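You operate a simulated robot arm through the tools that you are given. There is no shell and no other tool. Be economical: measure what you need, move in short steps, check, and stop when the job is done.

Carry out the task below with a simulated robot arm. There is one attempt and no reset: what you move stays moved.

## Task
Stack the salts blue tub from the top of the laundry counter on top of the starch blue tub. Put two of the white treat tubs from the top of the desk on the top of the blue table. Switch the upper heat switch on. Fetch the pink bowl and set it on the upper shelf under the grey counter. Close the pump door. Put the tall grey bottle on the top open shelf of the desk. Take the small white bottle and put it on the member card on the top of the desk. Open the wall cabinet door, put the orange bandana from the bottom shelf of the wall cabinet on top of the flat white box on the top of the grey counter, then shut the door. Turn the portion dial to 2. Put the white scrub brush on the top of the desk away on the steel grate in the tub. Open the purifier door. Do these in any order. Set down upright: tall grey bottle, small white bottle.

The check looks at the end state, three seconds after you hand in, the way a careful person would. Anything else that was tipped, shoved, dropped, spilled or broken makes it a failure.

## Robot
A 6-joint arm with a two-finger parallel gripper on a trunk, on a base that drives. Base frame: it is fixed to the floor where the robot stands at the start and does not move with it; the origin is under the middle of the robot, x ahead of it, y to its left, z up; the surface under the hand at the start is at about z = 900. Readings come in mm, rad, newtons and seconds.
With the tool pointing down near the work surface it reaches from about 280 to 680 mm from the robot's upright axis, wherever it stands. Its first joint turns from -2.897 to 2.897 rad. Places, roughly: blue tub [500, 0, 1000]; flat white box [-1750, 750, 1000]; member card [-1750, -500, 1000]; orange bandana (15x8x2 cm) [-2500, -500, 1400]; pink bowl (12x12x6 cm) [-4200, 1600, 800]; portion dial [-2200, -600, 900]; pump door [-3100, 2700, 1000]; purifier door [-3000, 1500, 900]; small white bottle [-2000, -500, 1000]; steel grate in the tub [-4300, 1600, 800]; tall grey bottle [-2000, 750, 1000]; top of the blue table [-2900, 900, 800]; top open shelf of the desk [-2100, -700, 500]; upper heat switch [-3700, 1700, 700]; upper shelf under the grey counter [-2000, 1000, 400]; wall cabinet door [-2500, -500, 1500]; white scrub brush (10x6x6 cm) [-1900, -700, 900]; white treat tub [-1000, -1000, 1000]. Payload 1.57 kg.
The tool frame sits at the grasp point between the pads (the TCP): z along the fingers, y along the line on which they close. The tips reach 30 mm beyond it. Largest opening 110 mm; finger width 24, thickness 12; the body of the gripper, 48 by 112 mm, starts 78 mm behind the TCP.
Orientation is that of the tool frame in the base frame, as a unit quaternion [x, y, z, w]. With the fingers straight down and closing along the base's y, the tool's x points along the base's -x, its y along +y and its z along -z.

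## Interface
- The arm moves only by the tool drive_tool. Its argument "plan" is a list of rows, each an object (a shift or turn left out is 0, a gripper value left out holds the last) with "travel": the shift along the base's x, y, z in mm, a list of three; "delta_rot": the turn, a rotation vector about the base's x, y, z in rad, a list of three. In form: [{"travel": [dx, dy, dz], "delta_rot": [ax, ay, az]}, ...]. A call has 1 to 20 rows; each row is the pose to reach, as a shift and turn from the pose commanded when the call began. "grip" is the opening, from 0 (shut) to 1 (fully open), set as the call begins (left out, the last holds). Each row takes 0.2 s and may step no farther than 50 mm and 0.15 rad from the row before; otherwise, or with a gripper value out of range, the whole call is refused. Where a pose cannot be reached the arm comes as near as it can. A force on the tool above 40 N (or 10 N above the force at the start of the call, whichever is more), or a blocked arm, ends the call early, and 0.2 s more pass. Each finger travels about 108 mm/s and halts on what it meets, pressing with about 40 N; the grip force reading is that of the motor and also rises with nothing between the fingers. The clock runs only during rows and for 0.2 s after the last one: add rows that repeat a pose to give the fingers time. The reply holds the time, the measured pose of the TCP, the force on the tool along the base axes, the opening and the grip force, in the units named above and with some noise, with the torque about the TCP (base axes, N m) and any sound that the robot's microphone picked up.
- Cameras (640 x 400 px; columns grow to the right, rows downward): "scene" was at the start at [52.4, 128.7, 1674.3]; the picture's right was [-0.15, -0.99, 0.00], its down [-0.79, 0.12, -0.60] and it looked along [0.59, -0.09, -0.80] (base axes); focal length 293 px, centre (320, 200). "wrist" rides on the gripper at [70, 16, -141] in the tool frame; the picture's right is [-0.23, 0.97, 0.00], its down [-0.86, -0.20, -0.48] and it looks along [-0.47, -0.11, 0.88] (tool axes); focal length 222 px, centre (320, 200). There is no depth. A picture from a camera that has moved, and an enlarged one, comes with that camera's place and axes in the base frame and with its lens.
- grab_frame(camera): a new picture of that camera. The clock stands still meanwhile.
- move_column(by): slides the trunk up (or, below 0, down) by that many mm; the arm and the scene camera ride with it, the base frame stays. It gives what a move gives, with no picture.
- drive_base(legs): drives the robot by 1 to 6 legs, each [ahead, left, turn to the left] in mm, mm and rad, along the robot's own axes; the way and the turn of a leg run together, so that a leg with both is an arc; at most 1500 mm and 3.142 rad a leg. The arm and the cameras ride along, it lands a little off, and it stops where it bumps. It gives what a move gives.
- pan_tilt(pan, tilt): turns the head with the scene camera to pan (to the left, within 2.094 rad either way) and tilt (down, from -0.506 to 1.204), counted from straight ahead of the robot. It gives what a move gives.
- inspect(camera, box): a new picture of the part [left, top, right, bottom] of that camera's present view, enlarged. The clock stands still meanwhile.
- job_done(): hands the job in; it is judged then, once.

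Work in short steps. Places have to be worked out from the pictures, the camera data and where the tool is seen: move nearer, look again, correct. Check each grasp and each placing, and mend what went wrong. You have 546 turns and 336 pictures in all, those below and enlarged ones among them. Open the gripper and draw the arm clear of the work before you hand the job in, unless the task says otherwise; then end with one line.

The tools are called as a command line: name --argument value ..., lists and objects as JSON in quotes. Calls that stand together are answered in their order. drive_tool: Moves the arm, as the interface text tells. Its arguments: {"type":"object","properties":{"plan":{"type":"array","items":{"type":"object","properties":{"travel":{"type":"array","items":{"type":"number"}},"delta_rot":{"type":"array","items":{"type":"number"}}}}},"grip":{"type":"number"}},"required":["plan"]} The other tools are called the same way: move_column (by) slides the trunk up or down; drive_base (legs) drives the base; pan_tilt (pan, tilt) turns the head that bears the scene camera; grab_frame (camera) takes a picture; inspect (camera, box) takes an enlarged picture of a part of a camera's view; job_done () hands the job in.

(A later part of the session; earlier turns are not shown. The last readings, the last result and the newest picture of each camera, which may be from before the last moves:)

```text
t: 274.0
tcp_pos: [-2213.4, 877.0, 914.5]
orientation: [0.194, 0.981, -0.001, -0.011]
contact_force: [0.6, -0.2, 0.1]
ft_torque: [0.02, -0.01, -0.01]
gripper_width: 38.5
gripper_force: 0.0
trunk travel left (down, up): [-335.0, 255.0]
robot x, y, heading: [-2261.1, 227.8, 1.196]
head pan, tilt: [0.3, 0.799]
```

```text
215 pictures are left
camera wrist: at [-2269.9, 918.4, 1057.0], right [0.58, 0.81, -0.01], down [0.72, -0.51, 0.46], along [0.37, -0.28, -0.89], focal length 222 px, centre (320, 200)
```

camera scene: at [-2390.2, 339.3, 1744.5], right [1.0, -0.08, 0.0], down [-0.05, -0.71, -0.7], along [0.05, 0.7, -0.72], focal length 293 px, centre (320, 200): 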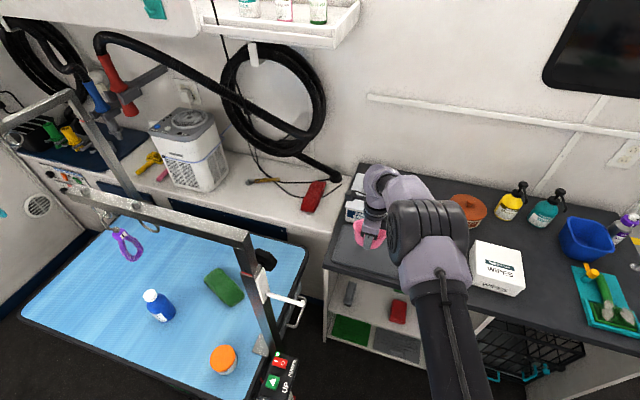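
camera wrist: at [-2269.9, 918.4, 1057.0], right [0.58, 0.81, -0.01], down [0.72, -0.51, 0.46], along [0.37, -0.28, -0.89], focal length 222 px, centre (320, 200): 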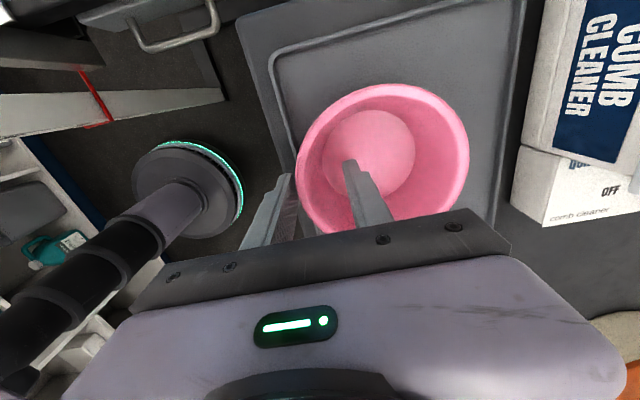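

Bowl sits flat on the tray. Lift out and rotate the tool clockwise by 1.57 (mid-range, camera on the far side).

drive_tool --plan '[{"travel": [0, 0, 40]}, {"travel": [0, 0, 80]}, {"travel": [-5, -20, 110]}, {"travel": [-10, -50, 130]}, {"travel": [-20, -80, 140]}, {"travel": [-30, -110, 140]}]'

drive_tool --plan '[{"delta_rot": [0, 0, -0.15]}, {"delta_rot": [0, 0, -0.3]}, {"delta_rot": [0, 0, -0.45]}, {"delta_rot": [0, 0, -0.6]}, {"delta_rot": [0, 0, -0.75]}, {"delta_rot": [0, 0, -0.9]}, {"delta_rot": [0, 0, -1.05]}, {"delta_rot": [0, 0, -1.2]}, {"delta_rot": [0, 0, -1.35]}, {"delta_rot": [0, 0, -1.5]}, {"delta_rot": [0, 0, -1.56]}]'

grab_frame --camera "wrist"

```text
t: 275.4
tcp_pos: [-2244.3, 772.1, 1059.1]
orientation: [0.194, 0.981, -0.005, -0.024]
contact_force: [-0.7, -1.3, 0.4]
ft_torque: [0.01, 0.02, 0.02]
gripper_width: 38.5
gripper_force: 0.0
out of reach, approached as far as the arm can: row 5, 6
trunk travel left (down, up): [-335.0, 255.0]
robot x, y, heading: [-2253.8, 222.9, 1.194]
head pan, tilt: [0.3, 0.799]
```

```text
t: 277.8
tcp_pos: [-2242.4, 782.4, 1063.2]
orientation: [0.828, 0.561, -0.017, -0.017]
contact_force: [-0.3, 0.2, 0.2]
ft_torque: [-0.01, 0.0, 0.0]
gripper_width: 38.4
gripper_force: 0.0
out of reach, approached as far as the arm can: row 1, 2, 3, 4, 5, 6, 7, 8, 9, 10, 11
trunk travel left (down, up): [-335.0, 255.0]
robot x, y, heading: [-2260.0, 229.6, 1.192]
head pan, tilt: [0.3, 0.799]
```

```text
214 pictures are left
camera wrist: at [-2196.7, 839.5, 1202.9], right [0.82, -0.57, -0.04], down [-0.48, -0.72, 0.49], along [-0.31, -0.38, -0.87], focal length 222 px, centre (320, 200)
```

wrist: 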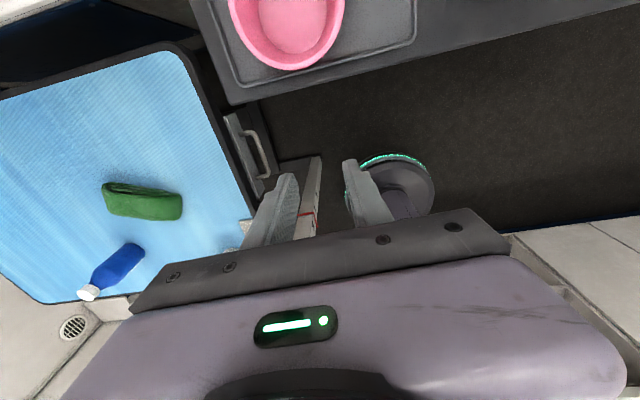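

Now pitch the tool 45° forward and go to the pre-grasp at the bowl's right side.

drive_tool --plan '[{"travel": [5, 0, 0], "delta_rot": [0.13, -0.05, 0]}, {"travel": [15, 5, -5], "delta_rot": [0.26, -0.1, 0]}, {"travel": [30, 15, -15], "delta_rot": [0.39, -0.15, 0]}, {"travel": [45, 30, -35], "delta_rot": [0.52, -0.2, 0]}, {"travel": [60, 45, -60], "delta_rot": [0.65, -0.25, 0]}, {"travel": [70, 60, -80], "delta_rot": [0.73, -0.283, 0]}, {"travel": [70, 60, -80], "delta_rot": [0.73, -0.283, 0]}]'

grab_frame --camera "wrist"

grab_frame --camera "scene"

```text
t: 279.4
tcp_pos: [-2175.4, 845.0, 985.1]
orientation: [0.763, 0.516, 0.322, -0.221]
contact_force: [-0.2, 0.2, 0.6]
ft_torque: [0.01, -0.03, 0.0]
gripper_width: 38.4
gripper_force: 0.0
out of reach, approached as far as the arm can: row 1, 2, 3, 6, 7
trunk travel left (down, up): [-335.0, 255.0]
robot x, y, heading: [-2258.8, 222.4, 1.192]
head pan, tilt: [0.3, 0.799]
```

```text
213 pictures are left
camera wrist: at [-2181.3, 789.8, 1132.1], right [0.85, -0.51, -0.17], down [-0.53, -0.8, -0.28], along [0.01, 0.33, -0.95], focal length 222 px, centre (320, 200)
```

wrist: 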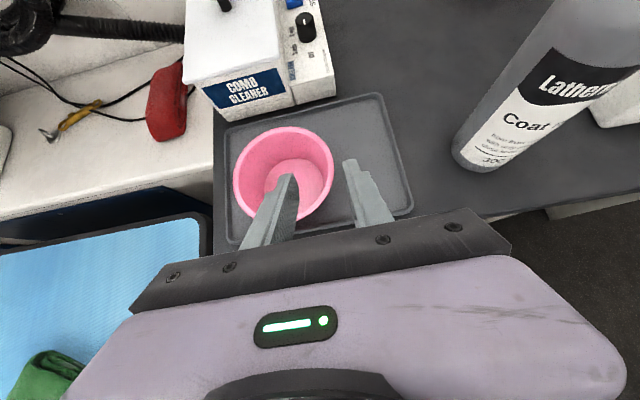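

```text
212 pictures are left
camera scene: at [-2389.6, 339.0, 1744.6], right [1.0, -0.08, 0.0], down [-0.05, -0.71, -0.7], along [0.05, 0.7, -0.72], focal length 293 px, centre (320, 200)
```

scene: 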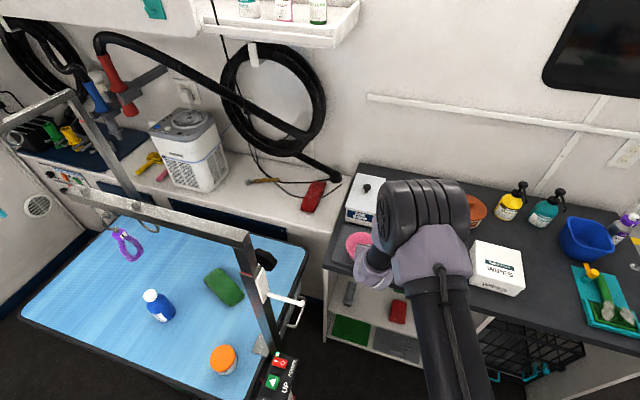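

Clear view: bowl centre (-2198,914). Approach so the right wall passes between the fingers.

drive_tool --plan '[{"travel": [10, -4, -12]}, {"travel": [10, -4, -24]}, {"travel": [18, 16, -46]}, {"travel": [26, 38, -68]}, {"travel": [26, 38, -68]}]'

grab_frame --camera "wrist"

```text
t: 280.6
tcp_pos: [-2152.5, 883.4, 917.2]
orientation: [0.763, 0.516, 0.321, -0.221]
contact_force: [1.0, -0.4, -0.2]
ft_torque: [0.0, 0.01, 0.04]
gripper_width: 38.4
gripper_force: 0.1
out of reach, approached as far as the arm can: row 1, 2, 3
trunk travel left (down, up): [-335.0, 255.0]
robot x, y, heading: [-2261.0, 224.3, 1.196]
head pan, tilt: [0.3, 0.799]
```

```text
211 pictures are left
camera wrist: at [-2156.9, 827.8, 1064.8], right [0.85, -0.51, -0.17], down [-0.53, -0.8, -0.28], along [0.01, 0.33, -0.95], focal length 222 px, centre (320, 200)
```

wrist: 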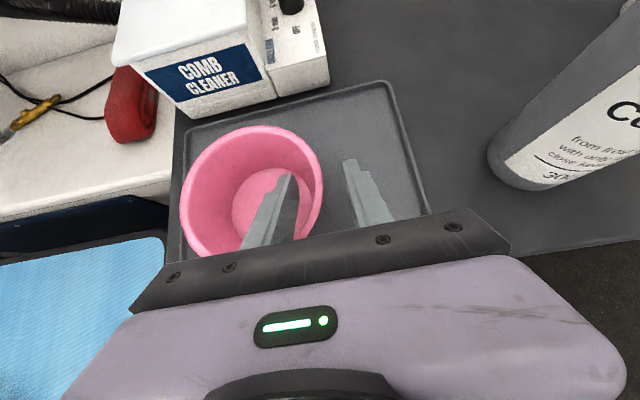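

The wall is between the fingers. Advance 6 mm and close.

drive_tool --plan '[{"travel": [3, 7, -4]}, {"travel": [3, 7, -4]}]'

drive_tool --plan '[{"travel": [0, 0, 0]}, {"travel": [0, 0, 0]}, {"travel": [0, 0, 0]}]' --grip 0

drive_tool --plan '[{"travel": [0, 0, 15]}, {"travel": [0, 0, 40]}, {"travel": [0, 0, 70]}]'

grab_frame --camera "wrist"

```text
t: 281.2
tcp_pos: [-2148.7, 892.1, 912.5]
orientation: [0.762, 0.516, 0.321, -0.223]
contact_force: [0.3, 0.0, 0.2]
ft_torque: [-0.01, -0.05, 0.03]
gripper_width: 38.5
gripper_force: 0.1
trunk travel left (down, up): [-335.0, 255.0]
robot x, y, heading: [-2260.0, 225.6, 1.189]
head pan, tilt: [0.3, 0.799]
```

```text
t: 282.0
tcp_pos: [-2147.7, 890.7, 913.7]
orientation: [0.762, 0.516, 0.322, -0.223]
contact_force: [-0.7, 1.6, 6.0]
ft_torque: [0.47, 0.5, -0.09]
gripper_width: 14.1
gripper_force: 30.1
trunk travel left (down, up): [-335.0, 255.0]
robot x, y, heading: [-2256.8, 226.1, 1.192]
head pan, tilt: [0.3, 0.799]
```

```text
t: 282.8
tcp_pos: [-2145.8, 888.6, 983.8]
orientation: [0.76, 0.518, 0.32, -0.226]
contact_force: [0.5, 0.4, -0.6]
ft_torque: [-0.03, 0.0, -0.01]
gripper_width: 9.0
gripper_force: 27.5
trunk travel left (down, up): [-335.0, 255.0]
robot x, y, heading: [-2258.1, 227.5, 1.191]
head pan, tilt: [0.3, 0.799]
```

```text
210 pictures are left
camera wrist: at [-2149.8, 833.1, 1130.5], right [0.85, -0.5, -0.17], down [-0.53, -0.8, -0.28], along [0.0, 0.33, -0.94], focal length 222 px, centre (320, 200)
```

wrist: 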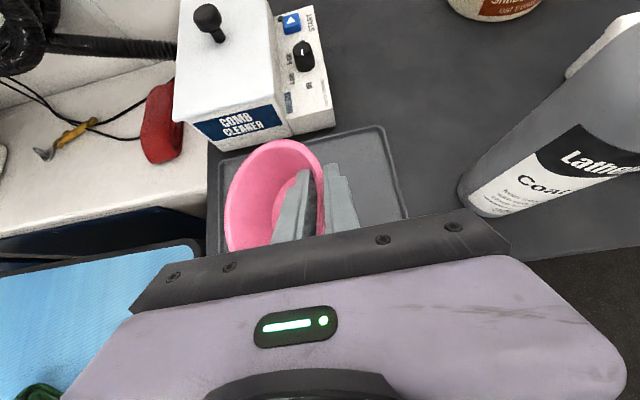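

Regripped with the pitched tool. Now retract from the counter, back up a little, and lower the trunk.

drive_tool --plan '[{"travel": [-10, -20, 20]}, {"travel": [-25, -60, 30]}, {"travel": [-40, -100, 30]}, {"travel": [-54, -140, 30]}, {"travel": [-54, -140, 30]}]'

drive_base --legs '[[-110, 0, 0]]'

move_column --by -330

grab_frame --camera "wrist"

grab_frame --camera "scene"

```text
t: 284.0
tcp_pos: [-2220.2, 763.9, 1020.2]
orientation: [0.765, 0.514, 0.323, -0.215]
contact_force: [-0.3, 0.2, -0.2]
ft_torque: [-0.01, -0.01, -0.03]
gripper_width: 9.0
gripper_force: 27.4
out of reach, approached as far as the arm can: row 2, 3, 4, 5
trunk travel left (down, up): [-335.0, 255.0]
robot x, y, heading: [-2256.3, 229.4, 1.19]
head pan, tilt: [0.3, 0.799]
```

```text
t: 285.2
tcp_pos: [-2261.7, 660.6, 1020.6]
orientation: [0.764, 0.515, 0.323, -0.215]
contact_force: [0.2, -0.7, -1.8]
ft_torque: [0.0, -0.03, -0.01]
gripper_width: 8.6
gripper_force: 27.2
trunk travel left (down, up): [-335.0, 255.0]
robot x, y, heading: [-2298.6, 123.9, 1.19]
head pan, tilt: [0.3, 0.799]
```

```text
t: 288.4
tcp_pos: [-2261.7, 662.0, 688.9]
orientation: [0.764, 0.515, 0.323, -0.216]
contact_force: [0.0, -0.6, -0.9]
ft_torque: [-0.02, -0.03, 0.01]
gripper_width: 8.7
gripper_force: 26.9
trunk travel left (down, up): [-5.0, 585.0]
robot x, y, heading: [-2296.5, 123.1, 1.199]
head pan, tilt: [0.3, 0.799]
```

```text
209 pictures are left
camera wrist: at [-2267.4, 607.5, 838.2], right [0.84, -0.51, -0.16], down [-0.54, -0.8, -0.28], along [0.02, 0.32, -0.95], focal length 222 px, centre (320, 200)
```

wrist: 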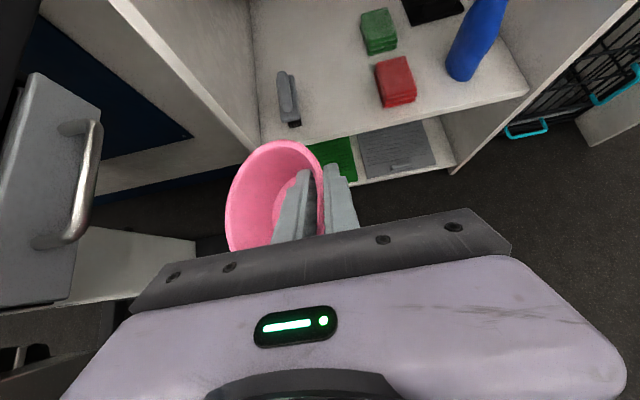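

```text
208 pictures are left
camera scene: at [-2430.5, 237.2, 1414.6], right [1.0, -0.07, 0.0], down [-0.05, -0.71, -0.7], along [0.05, 0.7, -0.72], focal length 293 px, centre (320, 200)
```

scene: 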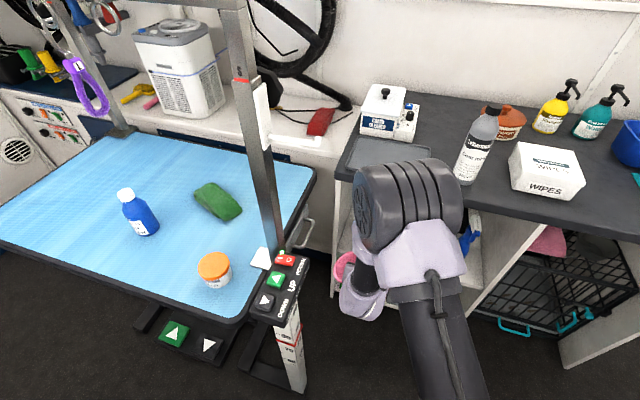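

Excellent view of the shelf: grey brush at L≈2400, red box at L≤2210. I shift right 85 mm, lower to z≈570, then drive ahead.

drive_tool --plan '[{"travel": [20, -8, -30]}, {"travel": [40, -16, -60]}, {"travel": [60, -24, -90]}, {"travel": [79, -31, -120]}, {"travel": [79, -31, -120]}]'

drive_base --legs '[[170, 0, 0]]'

grab_frame --camera "wrist"

grab_frame --camera "scene"

```text
t: 289.6
tcp_pos: [-2236.3, 673.4, 573.4]
orientation: [0.773, 0.508, 0.331, -0.189]
contact_force: [1.1, -0.7, -0.8]
ft_torque: [-0.01, -0.04, 0.02]
gripper_width: 8.9
gripper_force: 27.9
out of reach, approached as far as the arm can: row 1, 2, 3, 4, 5
trunk travel left (down, up): [-5.0, 585.0]
robot x, y, heading: [-2295.6, 125.2, 1.196]
head pan, tilt: [0.3, 0.799]
```

```text
t: 291.1
tcp_pos: [-2173.6, 833.6, 573.4]
orientation: [0.773, 0.507, 0.332, -0.189]
contact_force: [-1.6, -0.6, -0.4]
ft_torque: [-0.04, -0.03, 0.06]
gripper_width: 8.7
gripper_force: 27.0
trunk travel left (down, up): [-5.0, 585.0]
robot x, y, heading: [-2236.3, 284.8, 1.195]
head pan, tilt: [0.3, 0.799]
```

```text
207 pictures are left
camera wrist: at [-2186.9, 783.6, 723.6], right [0.83, -0.55, -0.12], down [-0.56, -0.78, -0.27], along [0.06, 0.29, -0.96], focal length 222 px, centre (320, 200)
```

wrist: 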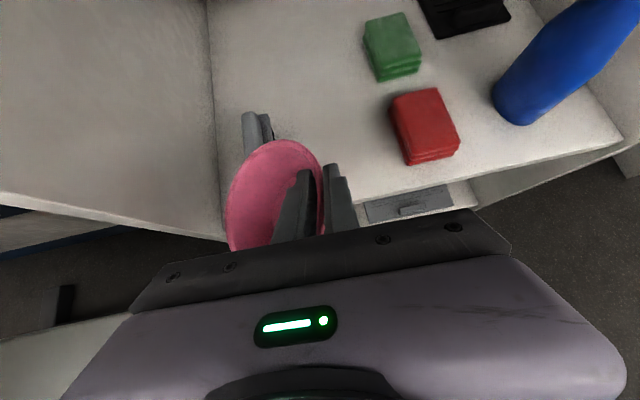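

```text
206 pictures are left
camera scene: at [-2367.7, 397.4, 1414.5], right [1.0, -0.07, 0.0], down [-0.05, -0.72, -0.7], along [0.05, 0.7, -0.72], focal length 293 px, centre (320, 200)
```

scene: 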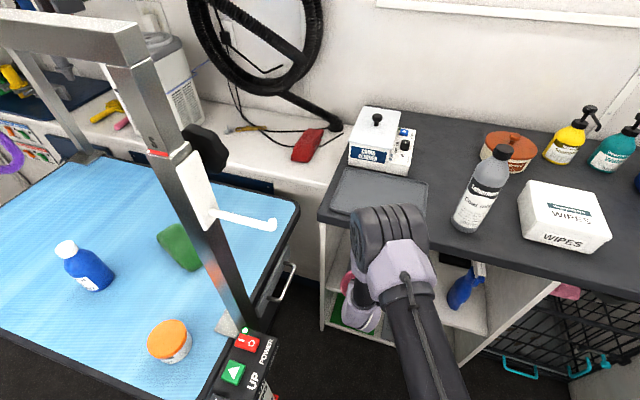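

Still 65 mm too far left; I shift the base right 65 and ahead 50.

drive_base --legs '[[0, -65, 0], [50, 0, 0]]'

grab_frame --camera "wrist"

```text
t: 292.6
tcp_pos: [-2096.3, 855.2, 574.3]
orientation: [0.772, 0.509, 0.33, -0.189]
contact_force: [0.1, 0.2, -1.4]
ft_torque: [-0.02, 0.0, 0.02]
gripper_width: 8.8
gripper_force: 27.3
trunk travel left (down, up): [-5.0, 585.0]
robot x, y, heading: [-2157.4, 305.0, 1.199]
head pan, tilt: [0.3, 0.799]
```

```text
205 pictures are left
camera wrist: at [-2110.0, 806.3, 723.6], right [0.83, -0.55, -0.12], down [-0.56, -0.78, -0.27], along [0.06, 0.29, -0.96], focal length 222 px, centre (320, 200)
```

wrist: 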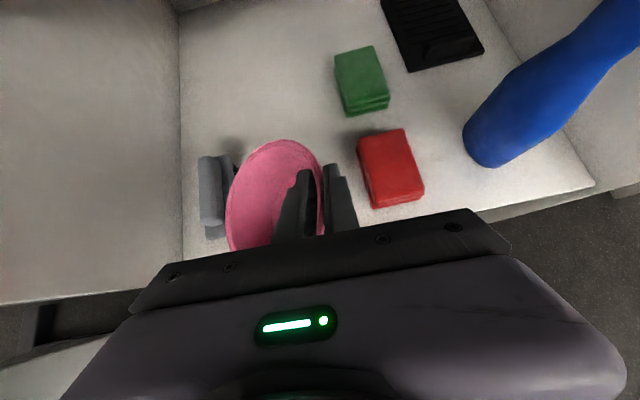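

Aligned over the gap. Move 60 mm further in and lower toward the shelf.

drive_tool --plan '[{"travel": [8, 20, -10]}, {"travel": [15, 38, -25]}, {"travel": [22, 56, -45]}, {"travel": [22, 56, -60]}, {"travel": [22, 56, -72]}, {"travel": [22, 56, -72]}]'

grab_frame --camera "wrist"

grab_frame --camera "scene"

```text
t: 294.0
tcp_pos: [-2075.9, 912.9, 501.7]
orientation: [0.773, 0.507, 0.332, -0.19]
contact_force: [3.7, -0.3, 8.8]
ft_torque: [0.26, 0.27, -0.07]
gripper_width: 9.2
gripper_force: 27.8
trunk travel left (down, up): [-5.0, 585.0]
robot x, y, heading: [-2161.9, 304.7, 1.198]
head pan, tilt: [0.3, 0.799]
```

```text
204 pictures are left
camera wrist: at [-2088.1, 862.3, 651.5], right [0.83, -0.55, -0.12], down [-0.56, -0.78, -0.27], along [0.06, 0.29, -0.95], focal length 222 px, centre (320, 200)
```

wrist: 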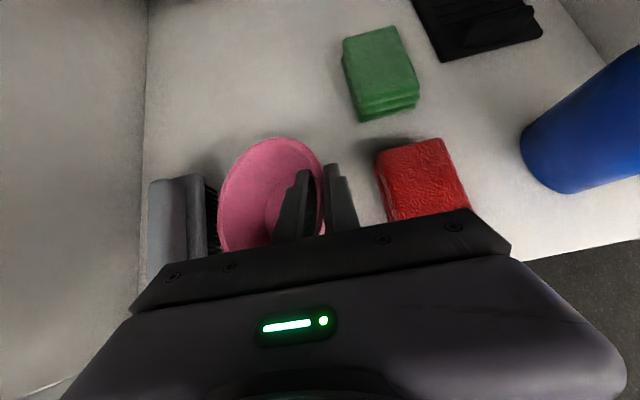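

```text
203 pictures are left
camera scene: at [-2290.5, 419.1, 1414.6], right [1.0, -0.07, 0.0], down [-0.05, -0.71, -0.7], along [0.05, 0.7, -0.72], focal length 293 px, centre (320, 200)
```

scene: 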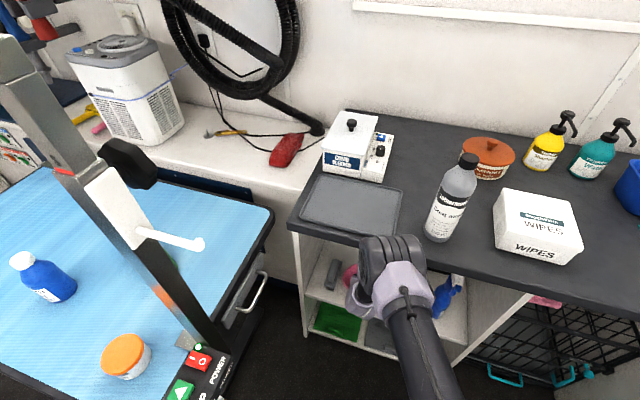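

Bowl bottom touches the shelf; it's close to the grey brush, so I shift 12 mm right, then press down gently to flatten it.

drive_tool --plan '[{"travel": [0, 0, 8]}, {"travel": [12, -5, 8]}, {"travel": [12, -5, 0]}, {"travel": [12, -5, -6]}, {"travel": [12, -5, -12]}, {"travel": [12, -5, -18]}]'

grab_frame --camera "wrist"

```text
t: 295.4
tcp_pos: [-2062.6, 907.9, 484.4]
orientation: [0.772, 0.508, 0.331, -0.189]
contact_force: [1.2, -1.1, 4.9]
ft_torque: [0.07, 0.35, 0.08]
gripper_width: 10.8
gripper_force: 28.9
trunk travel left (down, up): [-5.0, 585.0]
robot x, y, heading: [-2157.0, 306.3, 1.195]
head pan, tilt: [0.3, 0.799]
```

```text
202 pictures are left
camera wrist: at [-2076.1, 857.5, 633.3], right [0.83, -0.55, -0.12], down [-0.56, -0.78, -0.27], along [0.06, 0.29, -0.96], focal length 222 px, centre (320, 200)
```

wrist: 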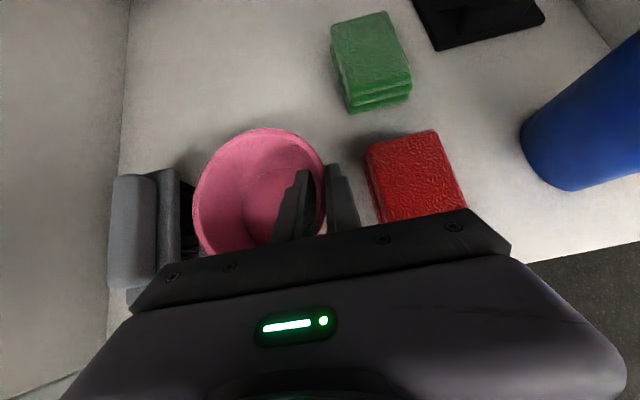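

Flattening nicely. Lower a few mm more, then open (outer finger is above the red box height).

drive_tool --plan '[{"travel": [0, 0, -4]}, {"travel": [0, 0, -8]}]'

drive_tool --plan '[{"travel": [0, 0, 0]}, {"travel": [0, 0, 0]}, {"travel": [0, 0, 0]}]' --grip 0.35

grab_frame --camera "wrist"

```text
t: 296.0
tcp_pos: [-2062.9, 907.9, 476.6]
orientation: [0.773, 0.506, 0.332, -0.189]
contact_force: [2.6, -2.3, 12.5]
ft_torque: [0.27, 0.83, 0.07]
gripper_width: 11.7
gripper_force: 29.1
trunk travel left (down, up): [-5.0, 585.0]
robot x, y, heading: [-2163.0, 306.5, 1.2]
head pan, tilt: [0.3, 0.799]
```

```text
t: 296.8
tcp_pos: [-2063.4, 906.8, 475.7]
orientation: [0.772, 0.508, 0.331, -0.189]
contact_force: [0.0, -0.3, -0.1]
ft_torque: [-0.01, -0.01, 0.01]
gripper_width: 38.8
gripper_force: 0.1
trunk travel left (down, up): [-5.0, 585.0]
robot x, y, heading: [-2162.7, 305.3, 1.198]
head pan, tilt: [0.3, 0.799]
```

```text
201 pictures are left
camera wrist: at [-2076.5, 857.8, 625.3], right [0.83, -0.55, -0.12], down [-0.56, -0.78, -0.27], along [0.06, 0.29, -0.96], focal length 222 px, centre (320, 200)
```

wrist: 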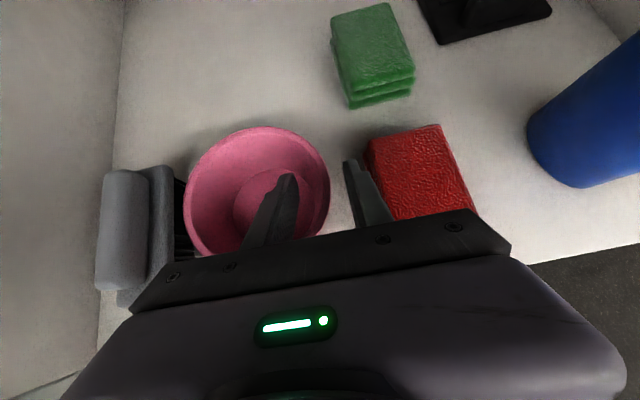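

Bowl stands flat on the upper shelf. Retract along the tool axis, then back out.

drive_tool --plan '[{"travel": [-7, -13, 15]}, {"travel": [-16, -32, 35]}, {"travel": [-25, -50, 57]}, {"travel": [-35, -75, 80]}]'

drive_base --legs '[[-260, 0, 0]]'

grab_frame --camera "wrist"

```text
t: 297.8
tcp_pos: [-2105.2, 836.4, 557.3]
orientation: [0.774, 0.507, 0.332, -0.184]
contact_force: [0.3, -0.1, 0.4]
ft_torque: [0.01, -0.05, -0.01]
gripper_width: 38.2
gripper_force: 0.1
out of reach, approached as far as the arm can: row 4
trunk travel left (down, up): [-5.0, 585.0]
robot x, y, heading: [-2156.5, 307.5, 1.199]
head pan, tilt: [0.3, 0.799]
```

```text
t: 299.7
tcp_pos: [-2199.4, 599.1, 557.0]
orientation: [0.773, 0.508, 0.333, -0.184]
contact_force: [0.5, -0.2, 0.5]
ft_torque: [-0.02, -0.02, 0.0]
gripper_width: 38.3
gripper_force: 0.0
trunk travel left (down, up): [-5.0, 585.0]
robot x, y, heading: [-2249.4, 69.0, 1.199]
head pan, tilt: [0.3, 0.799]
```

```text
200 pictures are left
camera wrist: at [-2213.7, 550.1, 707.1], right [0.82, -0.56, -0.11], down [-0.56, -0.78, -0.27], along [0.06, 0.28, -0.96], focal length 222 px, centre (320, 200)
```

wrist: 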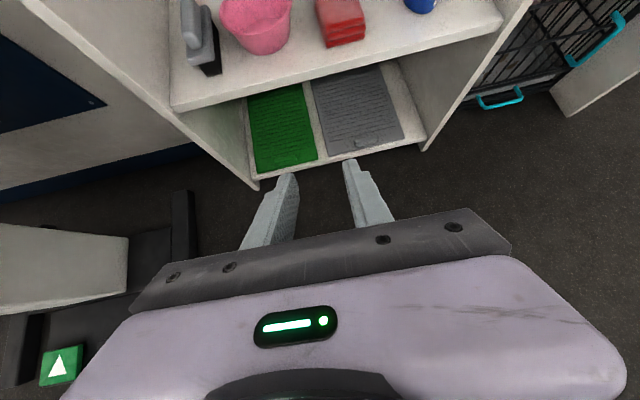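

Bowl task done. Next: the tall grey bottle on the counter. Raise the trunk and line up with it.

move_column --by 420

drive_base --legs '[[100, -109, 0]]'

pan_tilt --pan 0.2 --tilt 0.8

grab_frame --camera "wrist"

grab_frame --camera "scene"

```text
refused: 420 is not a number from -400 to 400
```

```text
t: 301.0
tcp_pos: [-2066.0, 652.1, 557.4]
orientation: [0.772, 0.509, 0.333, -0.184]
contact_force: [0.0, -1.5, 0.2]
ft_torque: [0.02, 0.01, 0.01]
gripper_width: 38.5
gripper_force: 0.1
trunk travel left (down, up): [-5.0, 585.0]
robot x, y, heading: [-2115.4, 125.1, 1.202]
head pan, tilt: [0.3, 0.799]
```

```text
t: 301.7
tcp_pos: [-2064.6, 653.4, 557.2]
orientation: [0.773, 0.508, 0.333, -0.184]
contact_force: [0.3, 0.3, -0.3]
ft_torque: [0.01, 0.01, 0.0]
gripper_width: 38.6
gripper_force: 0.0
trunk travel left (down, up): [-5.0, 585.0]
robot x, y, heading: [-2114.8, 122.1, 1.203]
head pan, tilt: [0.201, 0.799]
```

```text
199 pictures are left
camera wrist: at [-2079.3, 603.8, 707.1], right [0.82, -0.55, -0.11], down [-0.56, -0.78, -0.27], along [0.06, 0.28, -0.96], focal length 222 px, centre (320, 200)
```

wrist: 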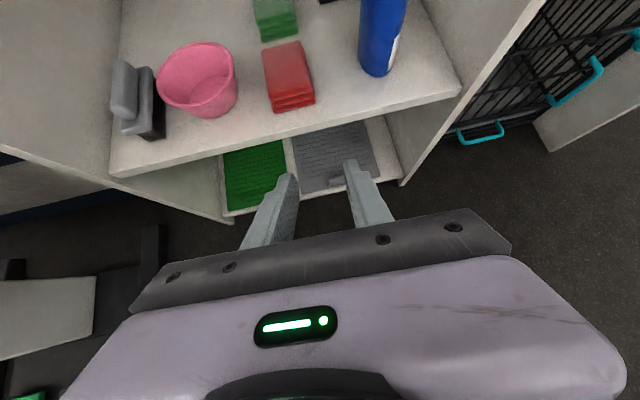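

```text
198 pictures are left
camera scene: at [-2240.9, 234.8, 1414.5], right [0.99, -0.17, 0.0], down [-0.12, -0.71, -0.7], along [0.12, 0.69, -0.72], focal length 293 px, centre (320, 200)
```

scene: 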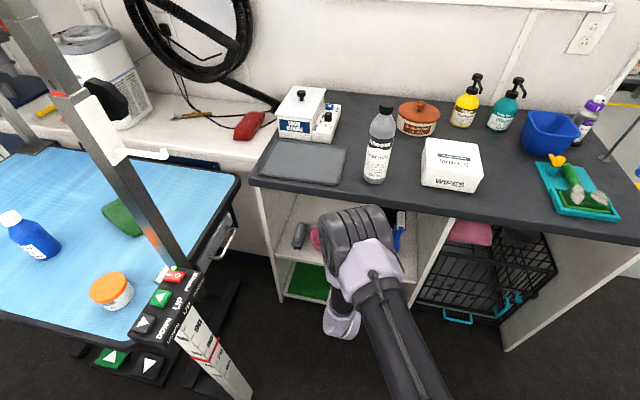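

Raise the trunk by 400 in front of the counter (clear), then look with the wrist camera.

move_column --by 400

grab_frame --camera "wrist"

```text
t: 305.5
tcp_pos: [-2065.7, 652.3, 956.5]
orientation: [0.773, 0.508, 0.333, -0.184]
contact_force: [-0.4, -0.3, 0.1]
ft_torque: [0.04, -0.03, -0.01]
gripper_width: 38.6
gripper_force: 0.0
trunk travel left (down, up): [-405.0, 185.0]
robot x, y, heading: [-2115.8, 120.7, 1.2]
head pan, tilt: [0.201, 0.799]
```

```text
197 pictures are left
camera wrist: at [-2079.3, 603.9, 1107.0], right [0.82, -0.55, -0.11], down [-0.56, -0.78, -0.27], along [0.06, 0.28, -0.96], focal length 222 px, centre (320, 200)
```

wrist: 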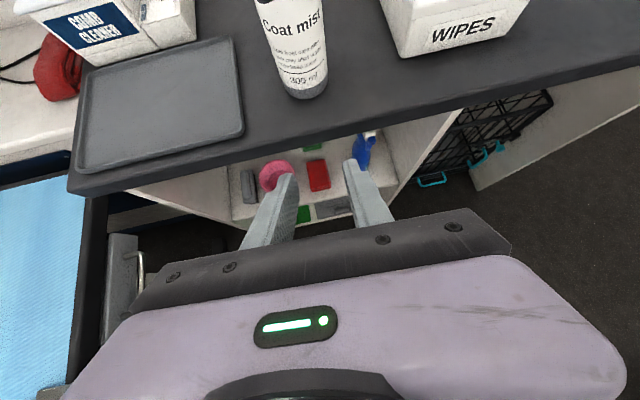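

Bottle base at (-1993,817). Pitch the tool flatter, open wide and advance partway.

drive_tool --plan '[{"travel": [0, 0, 5], "delta_rot": [0.11, -0.055, 0]}, {"travel": [5, 10, 10], "delta_rot": [0.22, -0.11, 0]}, {"travel": [12, 27, 15], "delta_rot": [0.3, -0.15, 0]}, {"travel": [22, 55, 15], "delta_rot": [0.3, -0.15, 0]}, {"travel": [32, 80, 15], "delta_rot": [0.3, -0.15, 0]}, {"travel": [32, 80, 15], "delta_rot": [0.3, -0.15, 0]}]' --grip 0.88

grab_frame --camera "wrist"

```text
t: 306.9
tcp_pos: [-2048.6, 743.2, 972.6]
orientation: [0.712, 0.463, 0.463, -0.254]
contact_force: [0.8, 0.4, 0.0]
ft_torque: [0.0, -0.05, 0.02]
gripper_width: 96.9
gripper_force: 0.1
out of reach, approached as far as the arm can: row 1, 2, 3, 4, 5, 6
trunk travel left (down, up): [-405.0, 185.0]
robot x, y, heading: [-2117.7, 124.0, 1.205]
head pan, tilt: [0.201, 0.799]
```

```text
196 pictures are left
camera wrist: at [-2084.9, 652.7, 1097.2], right [0.84, -0.53, -0.14], down [-0.5, -0.65, -0.57], along [0.21, 0.54, -0.81], focal length 222 px, centre (320, 200)
```

wrist: 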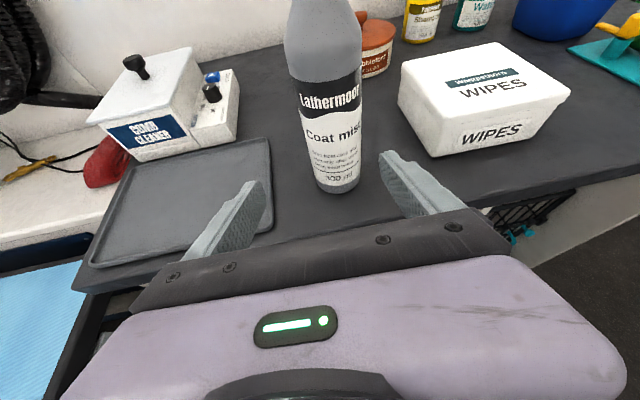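

Bottle is 92 mm ahead, 13 mm right. Shift right first, then advance around it.

drive_tool --plan '[{"travel": [12, -6, 0]}, {"travel": [24, 17, 0]}, {"travel": [38, 43, 0]}, {"travel": [50, 66, 0]}, {"travel": [55, 76, 0]}, {"travel": [55, 76, 0]}]'

grab_frame --camera "wrist"

```text
t: 308.3
tcp_pos: [-1993.1, 818.3, 970.4]
orientation: [0.71, 0.466, 0.461, -0.259]
contact_force: [0.2, 0.0, 0.1]
ft_torque: [0.0, 0.02, 0.0]
gripper_width: 96.3
gripper_force: 0.0
out of reach, approached as far as the arm can: row 1, 2, 3
trunk travel left (down, up): [-405.0, 185.0]
robot x, y, heading: [-2117.3, 121.5, 1.199]
head pan, tilt: [0.201, 0.799]
```

```text
195 pictures are left
camera wrist: at [-2027.2, 727.8, 1095.8], right [0.84, -0.52, -0.14], down [-0.5, -0.66, -0.57], along [0.2, 0.55, -0.81], focal length 222 px, centre (320, 200)
```

wrist: 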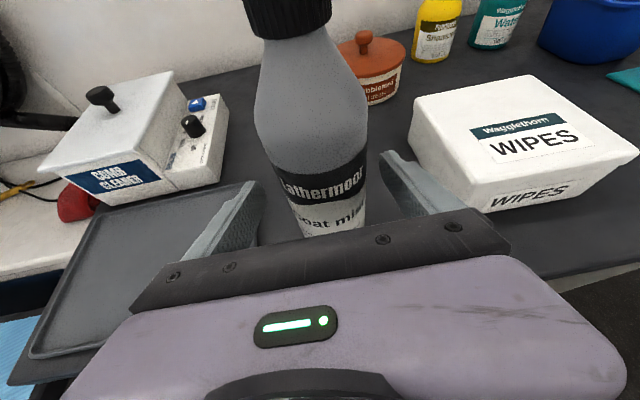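

Bottle is centred between the fingers. Close.

drive_tool --plan '[{"travel": [0, 0, 0]}, {"travel": [0, 0, 0]}, {"travel": [0, 0, 0]}, {"travel": [0, 0, 0]}]' --grip 0.4

drive_tool --plan '[{"travel": [0, 0, 15]}, {"travel": [0, 0, 40]}, {"travel": [-5, -10, 70]}, {"travel": [-20, -40, 80]}, {"travel": [-35, -80, 80]}, {"travel": [-45, -110, 80]}]'

grab_frame --camera "wrist"

```text
t: 309.3
tcp_pos: [-1993.1, 818.3, 971.2]
orientation: [0.709, 0.465, 0.461, -0.26]
contact_force: [-2.3, 1.7, 2.3]
ft_torque: [0.31, 0.34, 0.0]
gripper_width: 61.7
gripper_force: 40.2
trunk travel left (down, up): [-405.0, 185.0]
robot x, y, heading: [-2115.6, 125.7, 1.201]
head pan, tilt: [0.201, 0.799]
```

```text
t: 310.7
tcp_pos: [-2055.9, 716.3, 1053.9]
orientation: [0.713, 0.462, 0.463, -0.252]
contact_force: [-0.1, -0.5, -2.4]
ft_torque: [-0.05, 0.0, 0.01]
gripper_width: 60.7
gripper_force: 40.2
out of reach, approached as far as the arm can: row 4, 5, 6
trunk travel left (down, up): [-405.0, 185.0]
robot x, y, heading: [-2116.7, 121.5, 1.197]
head pan, tilt: [0.201, 0.799]
```

```text
194 pictures are left
camera wrist: at [-2093.7, 627.6, 1180.1], right [0.84, -0.53, -0.14], down [-0.51, -0.65, -0.57], along [0.21, 0.54, -0.81], focal length 222 px, centre (320, 200)
```

wrist: 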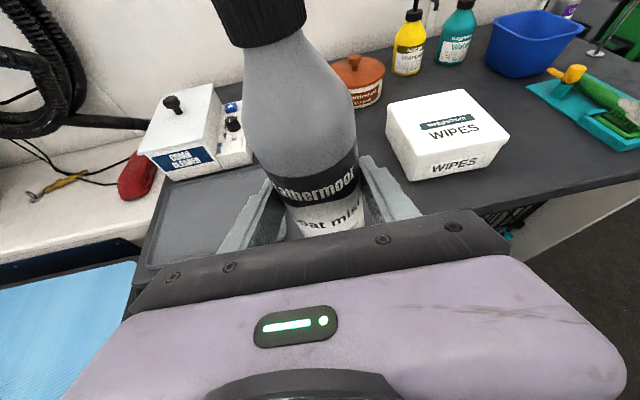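

Bottle held upright (base 109 mm below TCP). Turn away from the counter, position across from the desk's open shelf, then face the desk.

drive_base --legs '[[0, 0, -1.57], [312, 340, 0], [0, 0, -1.57]]'

pan_tilt --pan 0.1 --tilt 0.7

grab_frame --camera "scene"

grab_frame --camera "wrist"

```text
t: 321.2
tcp_pos: [-1770.4, -285.3, 1054.5]
orientation: [-0.454, 0.718, -0.248, -0.466]
contact_force: [-0.2, 0.5, -3.8]
ft_torque: [0.02, -0.02, 0.0]
gripper_width: 60.6
gripper_force: 39.8
trunk travel left (down, up): [-405.0, 185.0]
robot x, y, heading: [-1698.2, 305.2, -1.965]
head pan, tilt: [0.201, 0.799]
```

```text
t: 321.8
tcp_pos: [-1769.6, -283.6, 1054.3]
orientation: [-0.455, 0.718, -0.247, -0.465]
contact_force: [0.0, 0.3, -3.3]
ft_torque: [0.06, -0.04, 0.01]
gripper_width: 60.8
gripper_force: 39.6
trunk travel left (down, up): [-405.0, 185.0]
robot x, y, heading: [-1697.4, 309.2, -1.966]
head pan, tilt: [0.099, 0.7]
```

```text
193 pictures are left
camera scene: at [-1585.1, 190.1, 1822.7], right [-0.96, 0.29, 0.0], down [0.19, 0.62, -0.76], along [-0.22, -0.73, -0.64], focal length 293 px, centre (320, 200)
```

scene: 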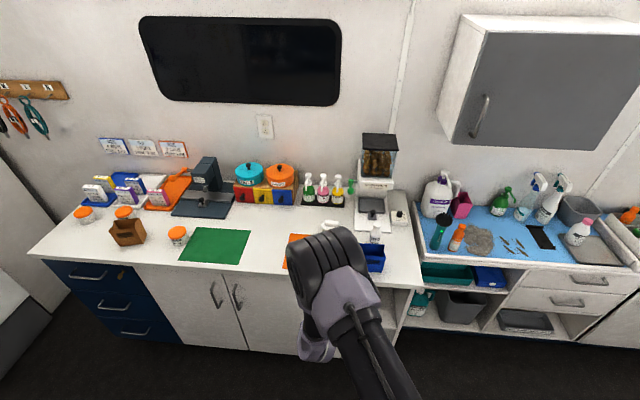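

```text
192 pictures are left
camera wrist: at [-1733.3, -196.5, 1179.6], right [-0.82, 0.55, -0.14], down [0.52, 0.64, -0.56], along [-0.22, -0.54, -0.81], focal length 222 px, centre (320, 200)
```

wrist: 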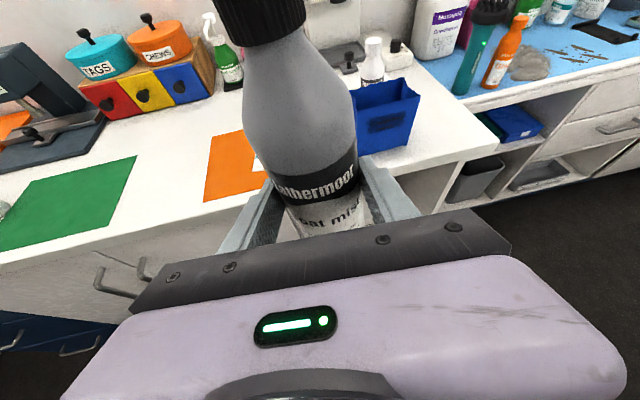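

Now lower the trunk 400 mm in front of the desk to view the open shelf.

move_column --by -390

grab_frame --camera "wrist"

pan_tilt --pan 0.3 --tilt 0.7

grab_frame --camera "scene"

```text
t: 325.6
tcp_pos: [-1769.6, -284.8, 664.0]
orientation: [-0.454, 0.718, -0.247, -0.466]
contact_force: [-0.2, -1.2, -4.0]
ft_torque: [0.07, 0.0, 0.0]
gripper_width: 60.6
gripper_force: 40.2
trunk travel left (down, up): [-15.0, 575.0]
robot x, y, heading: [-1694.6, 306.9, -1.965]
head pan, tilt: [0.099, 0.7]
```

```text
191 pictures are left
camera wrist: at [-1733.3, -196.4, 789.7], right [-0.82, 0.55, -0.14], down [0.52, 0.64, -0.56], along [-0.22, -0.54, -0.81], focal length 222 px, centre (320, 200)
```

wrist: 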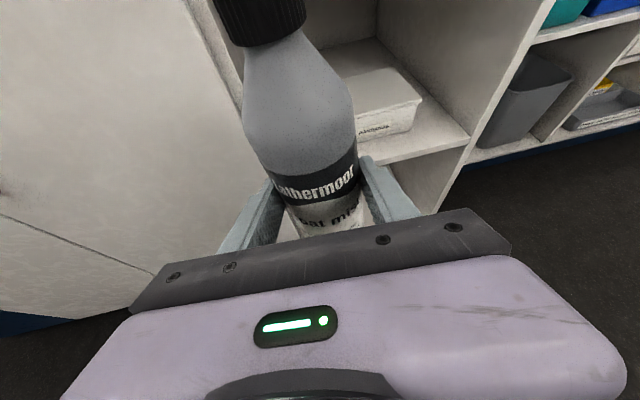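

```text
t: 326.3
tcp_pos: [-1769.8, -284.7, 664.9]
orientation: [-0.454, 0.718, -0.248, -0.466]
contact_force: [0.2, 0.2, -1.7]
ft_torque: [0.03, -0.02, -0.02]
gripper_width: 60.6
gripper_force: 40.4
trunk travel left (down, up): [-15.0, 575.0]
robot x, y, heading: [-1697.4, 306.4, -1.964]
head pan, tilt: [0.3, 0.7]
```

```text
190 pictures are left
camera scene: at [-1568.5, 187.0, 1432.7], right [-1.0, 0.09, 0.0], down [0.06, 0.64, -0.76], along [-0.07, -0.76, -0.64], focal length 293 px, centre (320, 200)
```

scene: 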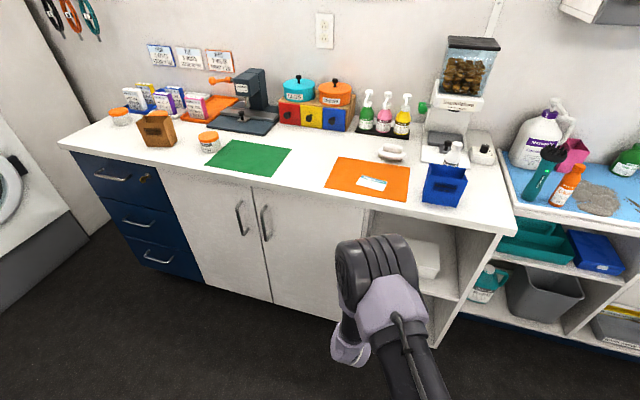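

I zoom in on the shelf opening in both views.

inspect --camera "wrist" --box '[300, 0, 540, 220]'

inspect --camera "scene" --box '[340, 180, 520, 350]'

```text
1.82 times, centred on (420, 110) of wrist
camera zoom: at [-1733.3, -196.4, 789.6], right [-0.82, 0.55, -0.14], down [0.52, 0.64, -0.56], along [-0.22, -0.54, -0.81], focal length 404 px, centre (138, 364)
```

zoom: 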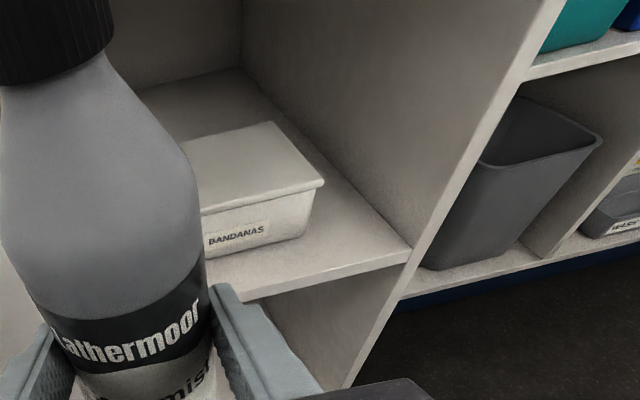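

```text
2.35 times, centred on (430, 265) of scene
camera zoom: at [-1568.5, 187.0, 1432.7], right [-1.0, 0.09, 0.0], down [0.06, 0.64, -0.76], along [-0.07, -0.76, -0.64], focal length 690 px, centre (61, 47)
```

zoom: 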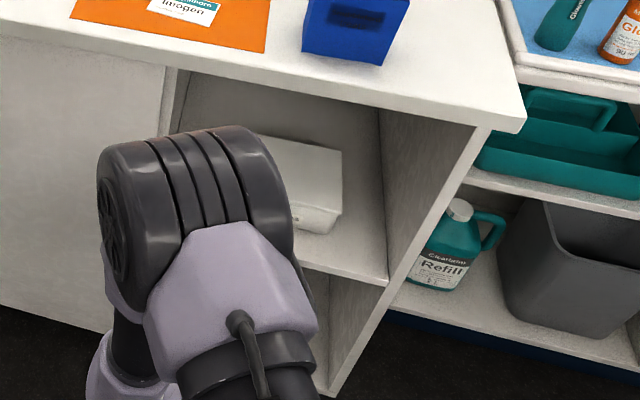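

Shelf z≈463, spans L 1480–1861, box "BANDANAS" on its right part. I shift the base right 130 mm to see the left part beside the bottle.

drive_base --legs '[[0, -150, 0]]'

grab_frame --camera "wrist"

pan_tilt --pan 0.5 --tilt 0.7

grab_frame --camera "scene"

```text
t: 327.7
tcp_pos: [-1909.2, -228.1, 663.3]
orientation: [-0.454, 0.718, -0.247, -0.465]
contact_force: [-1.0, -0.2, -3.3]
ft_torque: [0.02, 0.0, 0.01]
gripper_width: 60.7
gripper_force: 39.6
trunk travel left (down, up): [-15.0, 575.0]
robot x, y, heading: [-1835.9, 364.8, -1.964]
head pan, tilt: [0.3, 0.7]
```

```text
187 pictures are left
camera wrist: at [-1871.8, -139.1, 789.6], right [-0.82, 0.55, -0.14], down [0.52, 0.64, -0.56], along [-0.22, -0.54, -0.81], focal length 222 px, centre (320, 200)
```

wrist: 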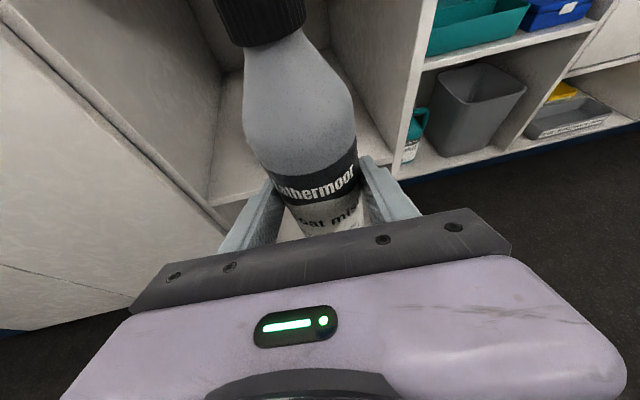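

```text
t: 328.4
tcp_pos: [-1908.2, -226.7, 664.7]
orientation: [-0.454, 0.719, -0.246, -0.465]
contact_force: [0.2, 0.4, -3.3]
ft_torque: [0.04, -0.05, 0.02]
gripper_width: 60.8
gripper_force: 40.0
trunk travel left (down, up): [-15.0, 575.0]
robot x, y, heading: [-1836.5, 363.6, -1.967]
head pan, tilt: [0.499, 0.7]
```

```text
186 pictures are left
camera scene: at [-1689.9, 244.3, 1432.7], right [-0.99, -0.11, 0.0], down [-0.07, 0.64, -0.76], along [0.08, -0.76, -0.64], focal length 293 px, centre (320, 200)
```

scene: 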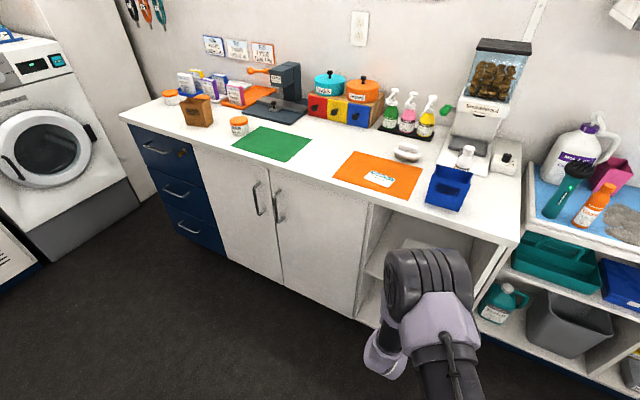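

inspect --camera "scene" --box '[340, 190, 520, 330]'

```text
2.86 times, centred on (430, 260) of scene
camera zoom: at [-1689.9, 244.3, 1432.7], right [-0.99, -0.11, 0.0], down [-0.07, 0.64, -0.76], along [0.08, -0.76, -0.64], focal length 838 px, centre (6, 29)
```

zoom: 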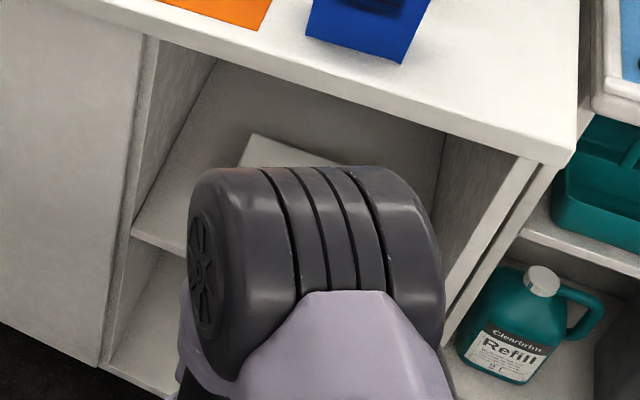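

Free spot left-front of the box: bottle target L≈1562, W≈1145. Shift base left 135, lower to z≈600, then drive ahead.

drive_base --legs '[[0, 135, 0]]'

drive_tool --plan '[{"travel": [0, 0, -30]}, {"travel": [0, 0, -60]}, {"travel": [0, 0, -60]}]'

drive_base --legs '[[150, 0, 0]]'

grab_frame --camera "wrist"

grab_frame --camera "scene"

```text
t: 329.7
tcp_pos: [-1781.7, -278.2, 664.7]
orientation: [-0.454, 0.718, -0.246, -0.466]
contact_force: [-0.3, -0.1, -2.9]
ft_torque: [0.06, 0.0, -0.02]
gripper_width: 60.7
gripper_force: 39.8
trunk travel left (down, up): [-15.0, 575.0]
robot x, y, heading: [-1707.9, 315.1, -1.961]
head pan, tilt: [0.499, 0.7]
```

```text
t: 330.5
tcp_pos: [-1782.5, -280.0, 602.5]
orientation: [-0.454, 0.719, -0.244, -0.466]
contact_force: [-0.5, 0.6, -3.5]
ft_torque: [0.01, -0.05, 0.0]
gripper_width: 60.7
gripper_force: 40.5
trunk travel left (down, up): [-15.0, 575.0]
robot x, y, heading: [-1711.9, 307.6, -1.966]
head pan, tilt: [0.499, 0.7]
```

```text
t: 331.9
tcp_pos: [-1840.1, -418.7, 603.1]
orientation: [-0.453, 0.719, -0.245, -0.466]
contact_force: [0.1, 0.5, -2.4]
ft_torque: [0.07, -0.01, -0.01]
gripper_width: 60.8
gripper_force: 39.6
trunk travel left (down, up): [-15.0, 575.0]
robot x, y, heading: [-1768.1, 168.7, -1.961]
head pan, tilt: [0.499, 0.7]
```

```text
184 pictures are left
camera wrist: at [-1802.3, -332.5, 729.3], right [-0.82, 0.55, -0.13], down [0.52, 0.64, -0.56], along [-0.23, -0.53, -0.81], focal length 222 px, centre (320, 200)
```

wrist: 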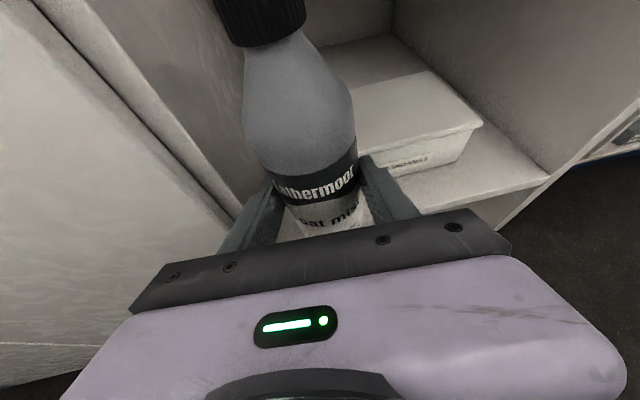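

```text
183 pictures are left
camera scene: at [-1621.5, 53.0, 1432.7], right [-0.99, -0.11, 0.0], down [-0.07, 0.64, -0.76], along [0.08, -0.76, -0.64], focal length 293 px, centre (320, 200)
```

scene: 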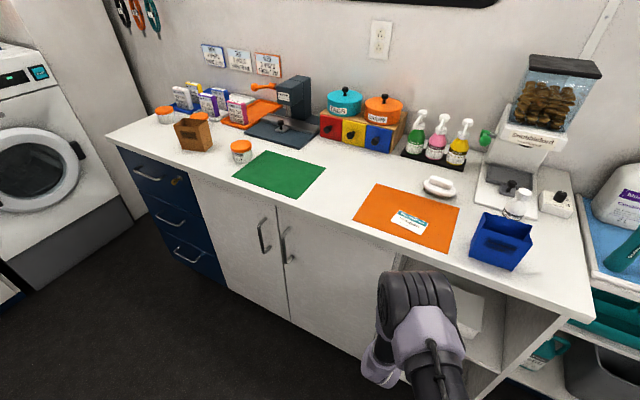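

Aligned in L (1564). Drive 60 more, then extend the arm the remaining ~30 mm.

drive_base --legs '[[60, 0, 0]]'

grab_frame --camera "wrist"

```text
t: 332.9
tcp_pos: [-1861.4, -475.5, 601.7]
orientation: [-0.454, 0.718, -0.246, -0.467]
contact_force: [-0.7, 0.1, -2.7]
ft_torque: [0.06, -0.04, 0.01]
gripper_width: 60.6
gripper_force: 40.3
trunk travel left (down, up): [-15.0, 575.0]
robot x, y, heading: [-1790.4, 116.8, -1.958]
head pan, tilt: [0.499, 0.7]
```

```text
182 pictures are left
camera wrist: at [-1824.3, -387.4, 729.2], right [-0.82, 0.55, -0.13], down [0.52, 0.64, -0.56], along [-0.23, -0.53, -0.81], focal length 222 px, centre (320, 200)
```

wrist: 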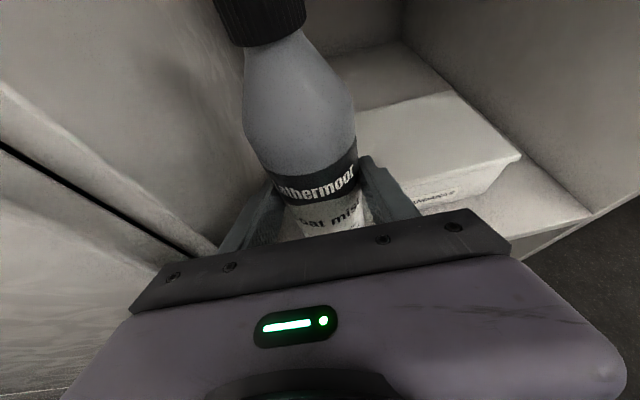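

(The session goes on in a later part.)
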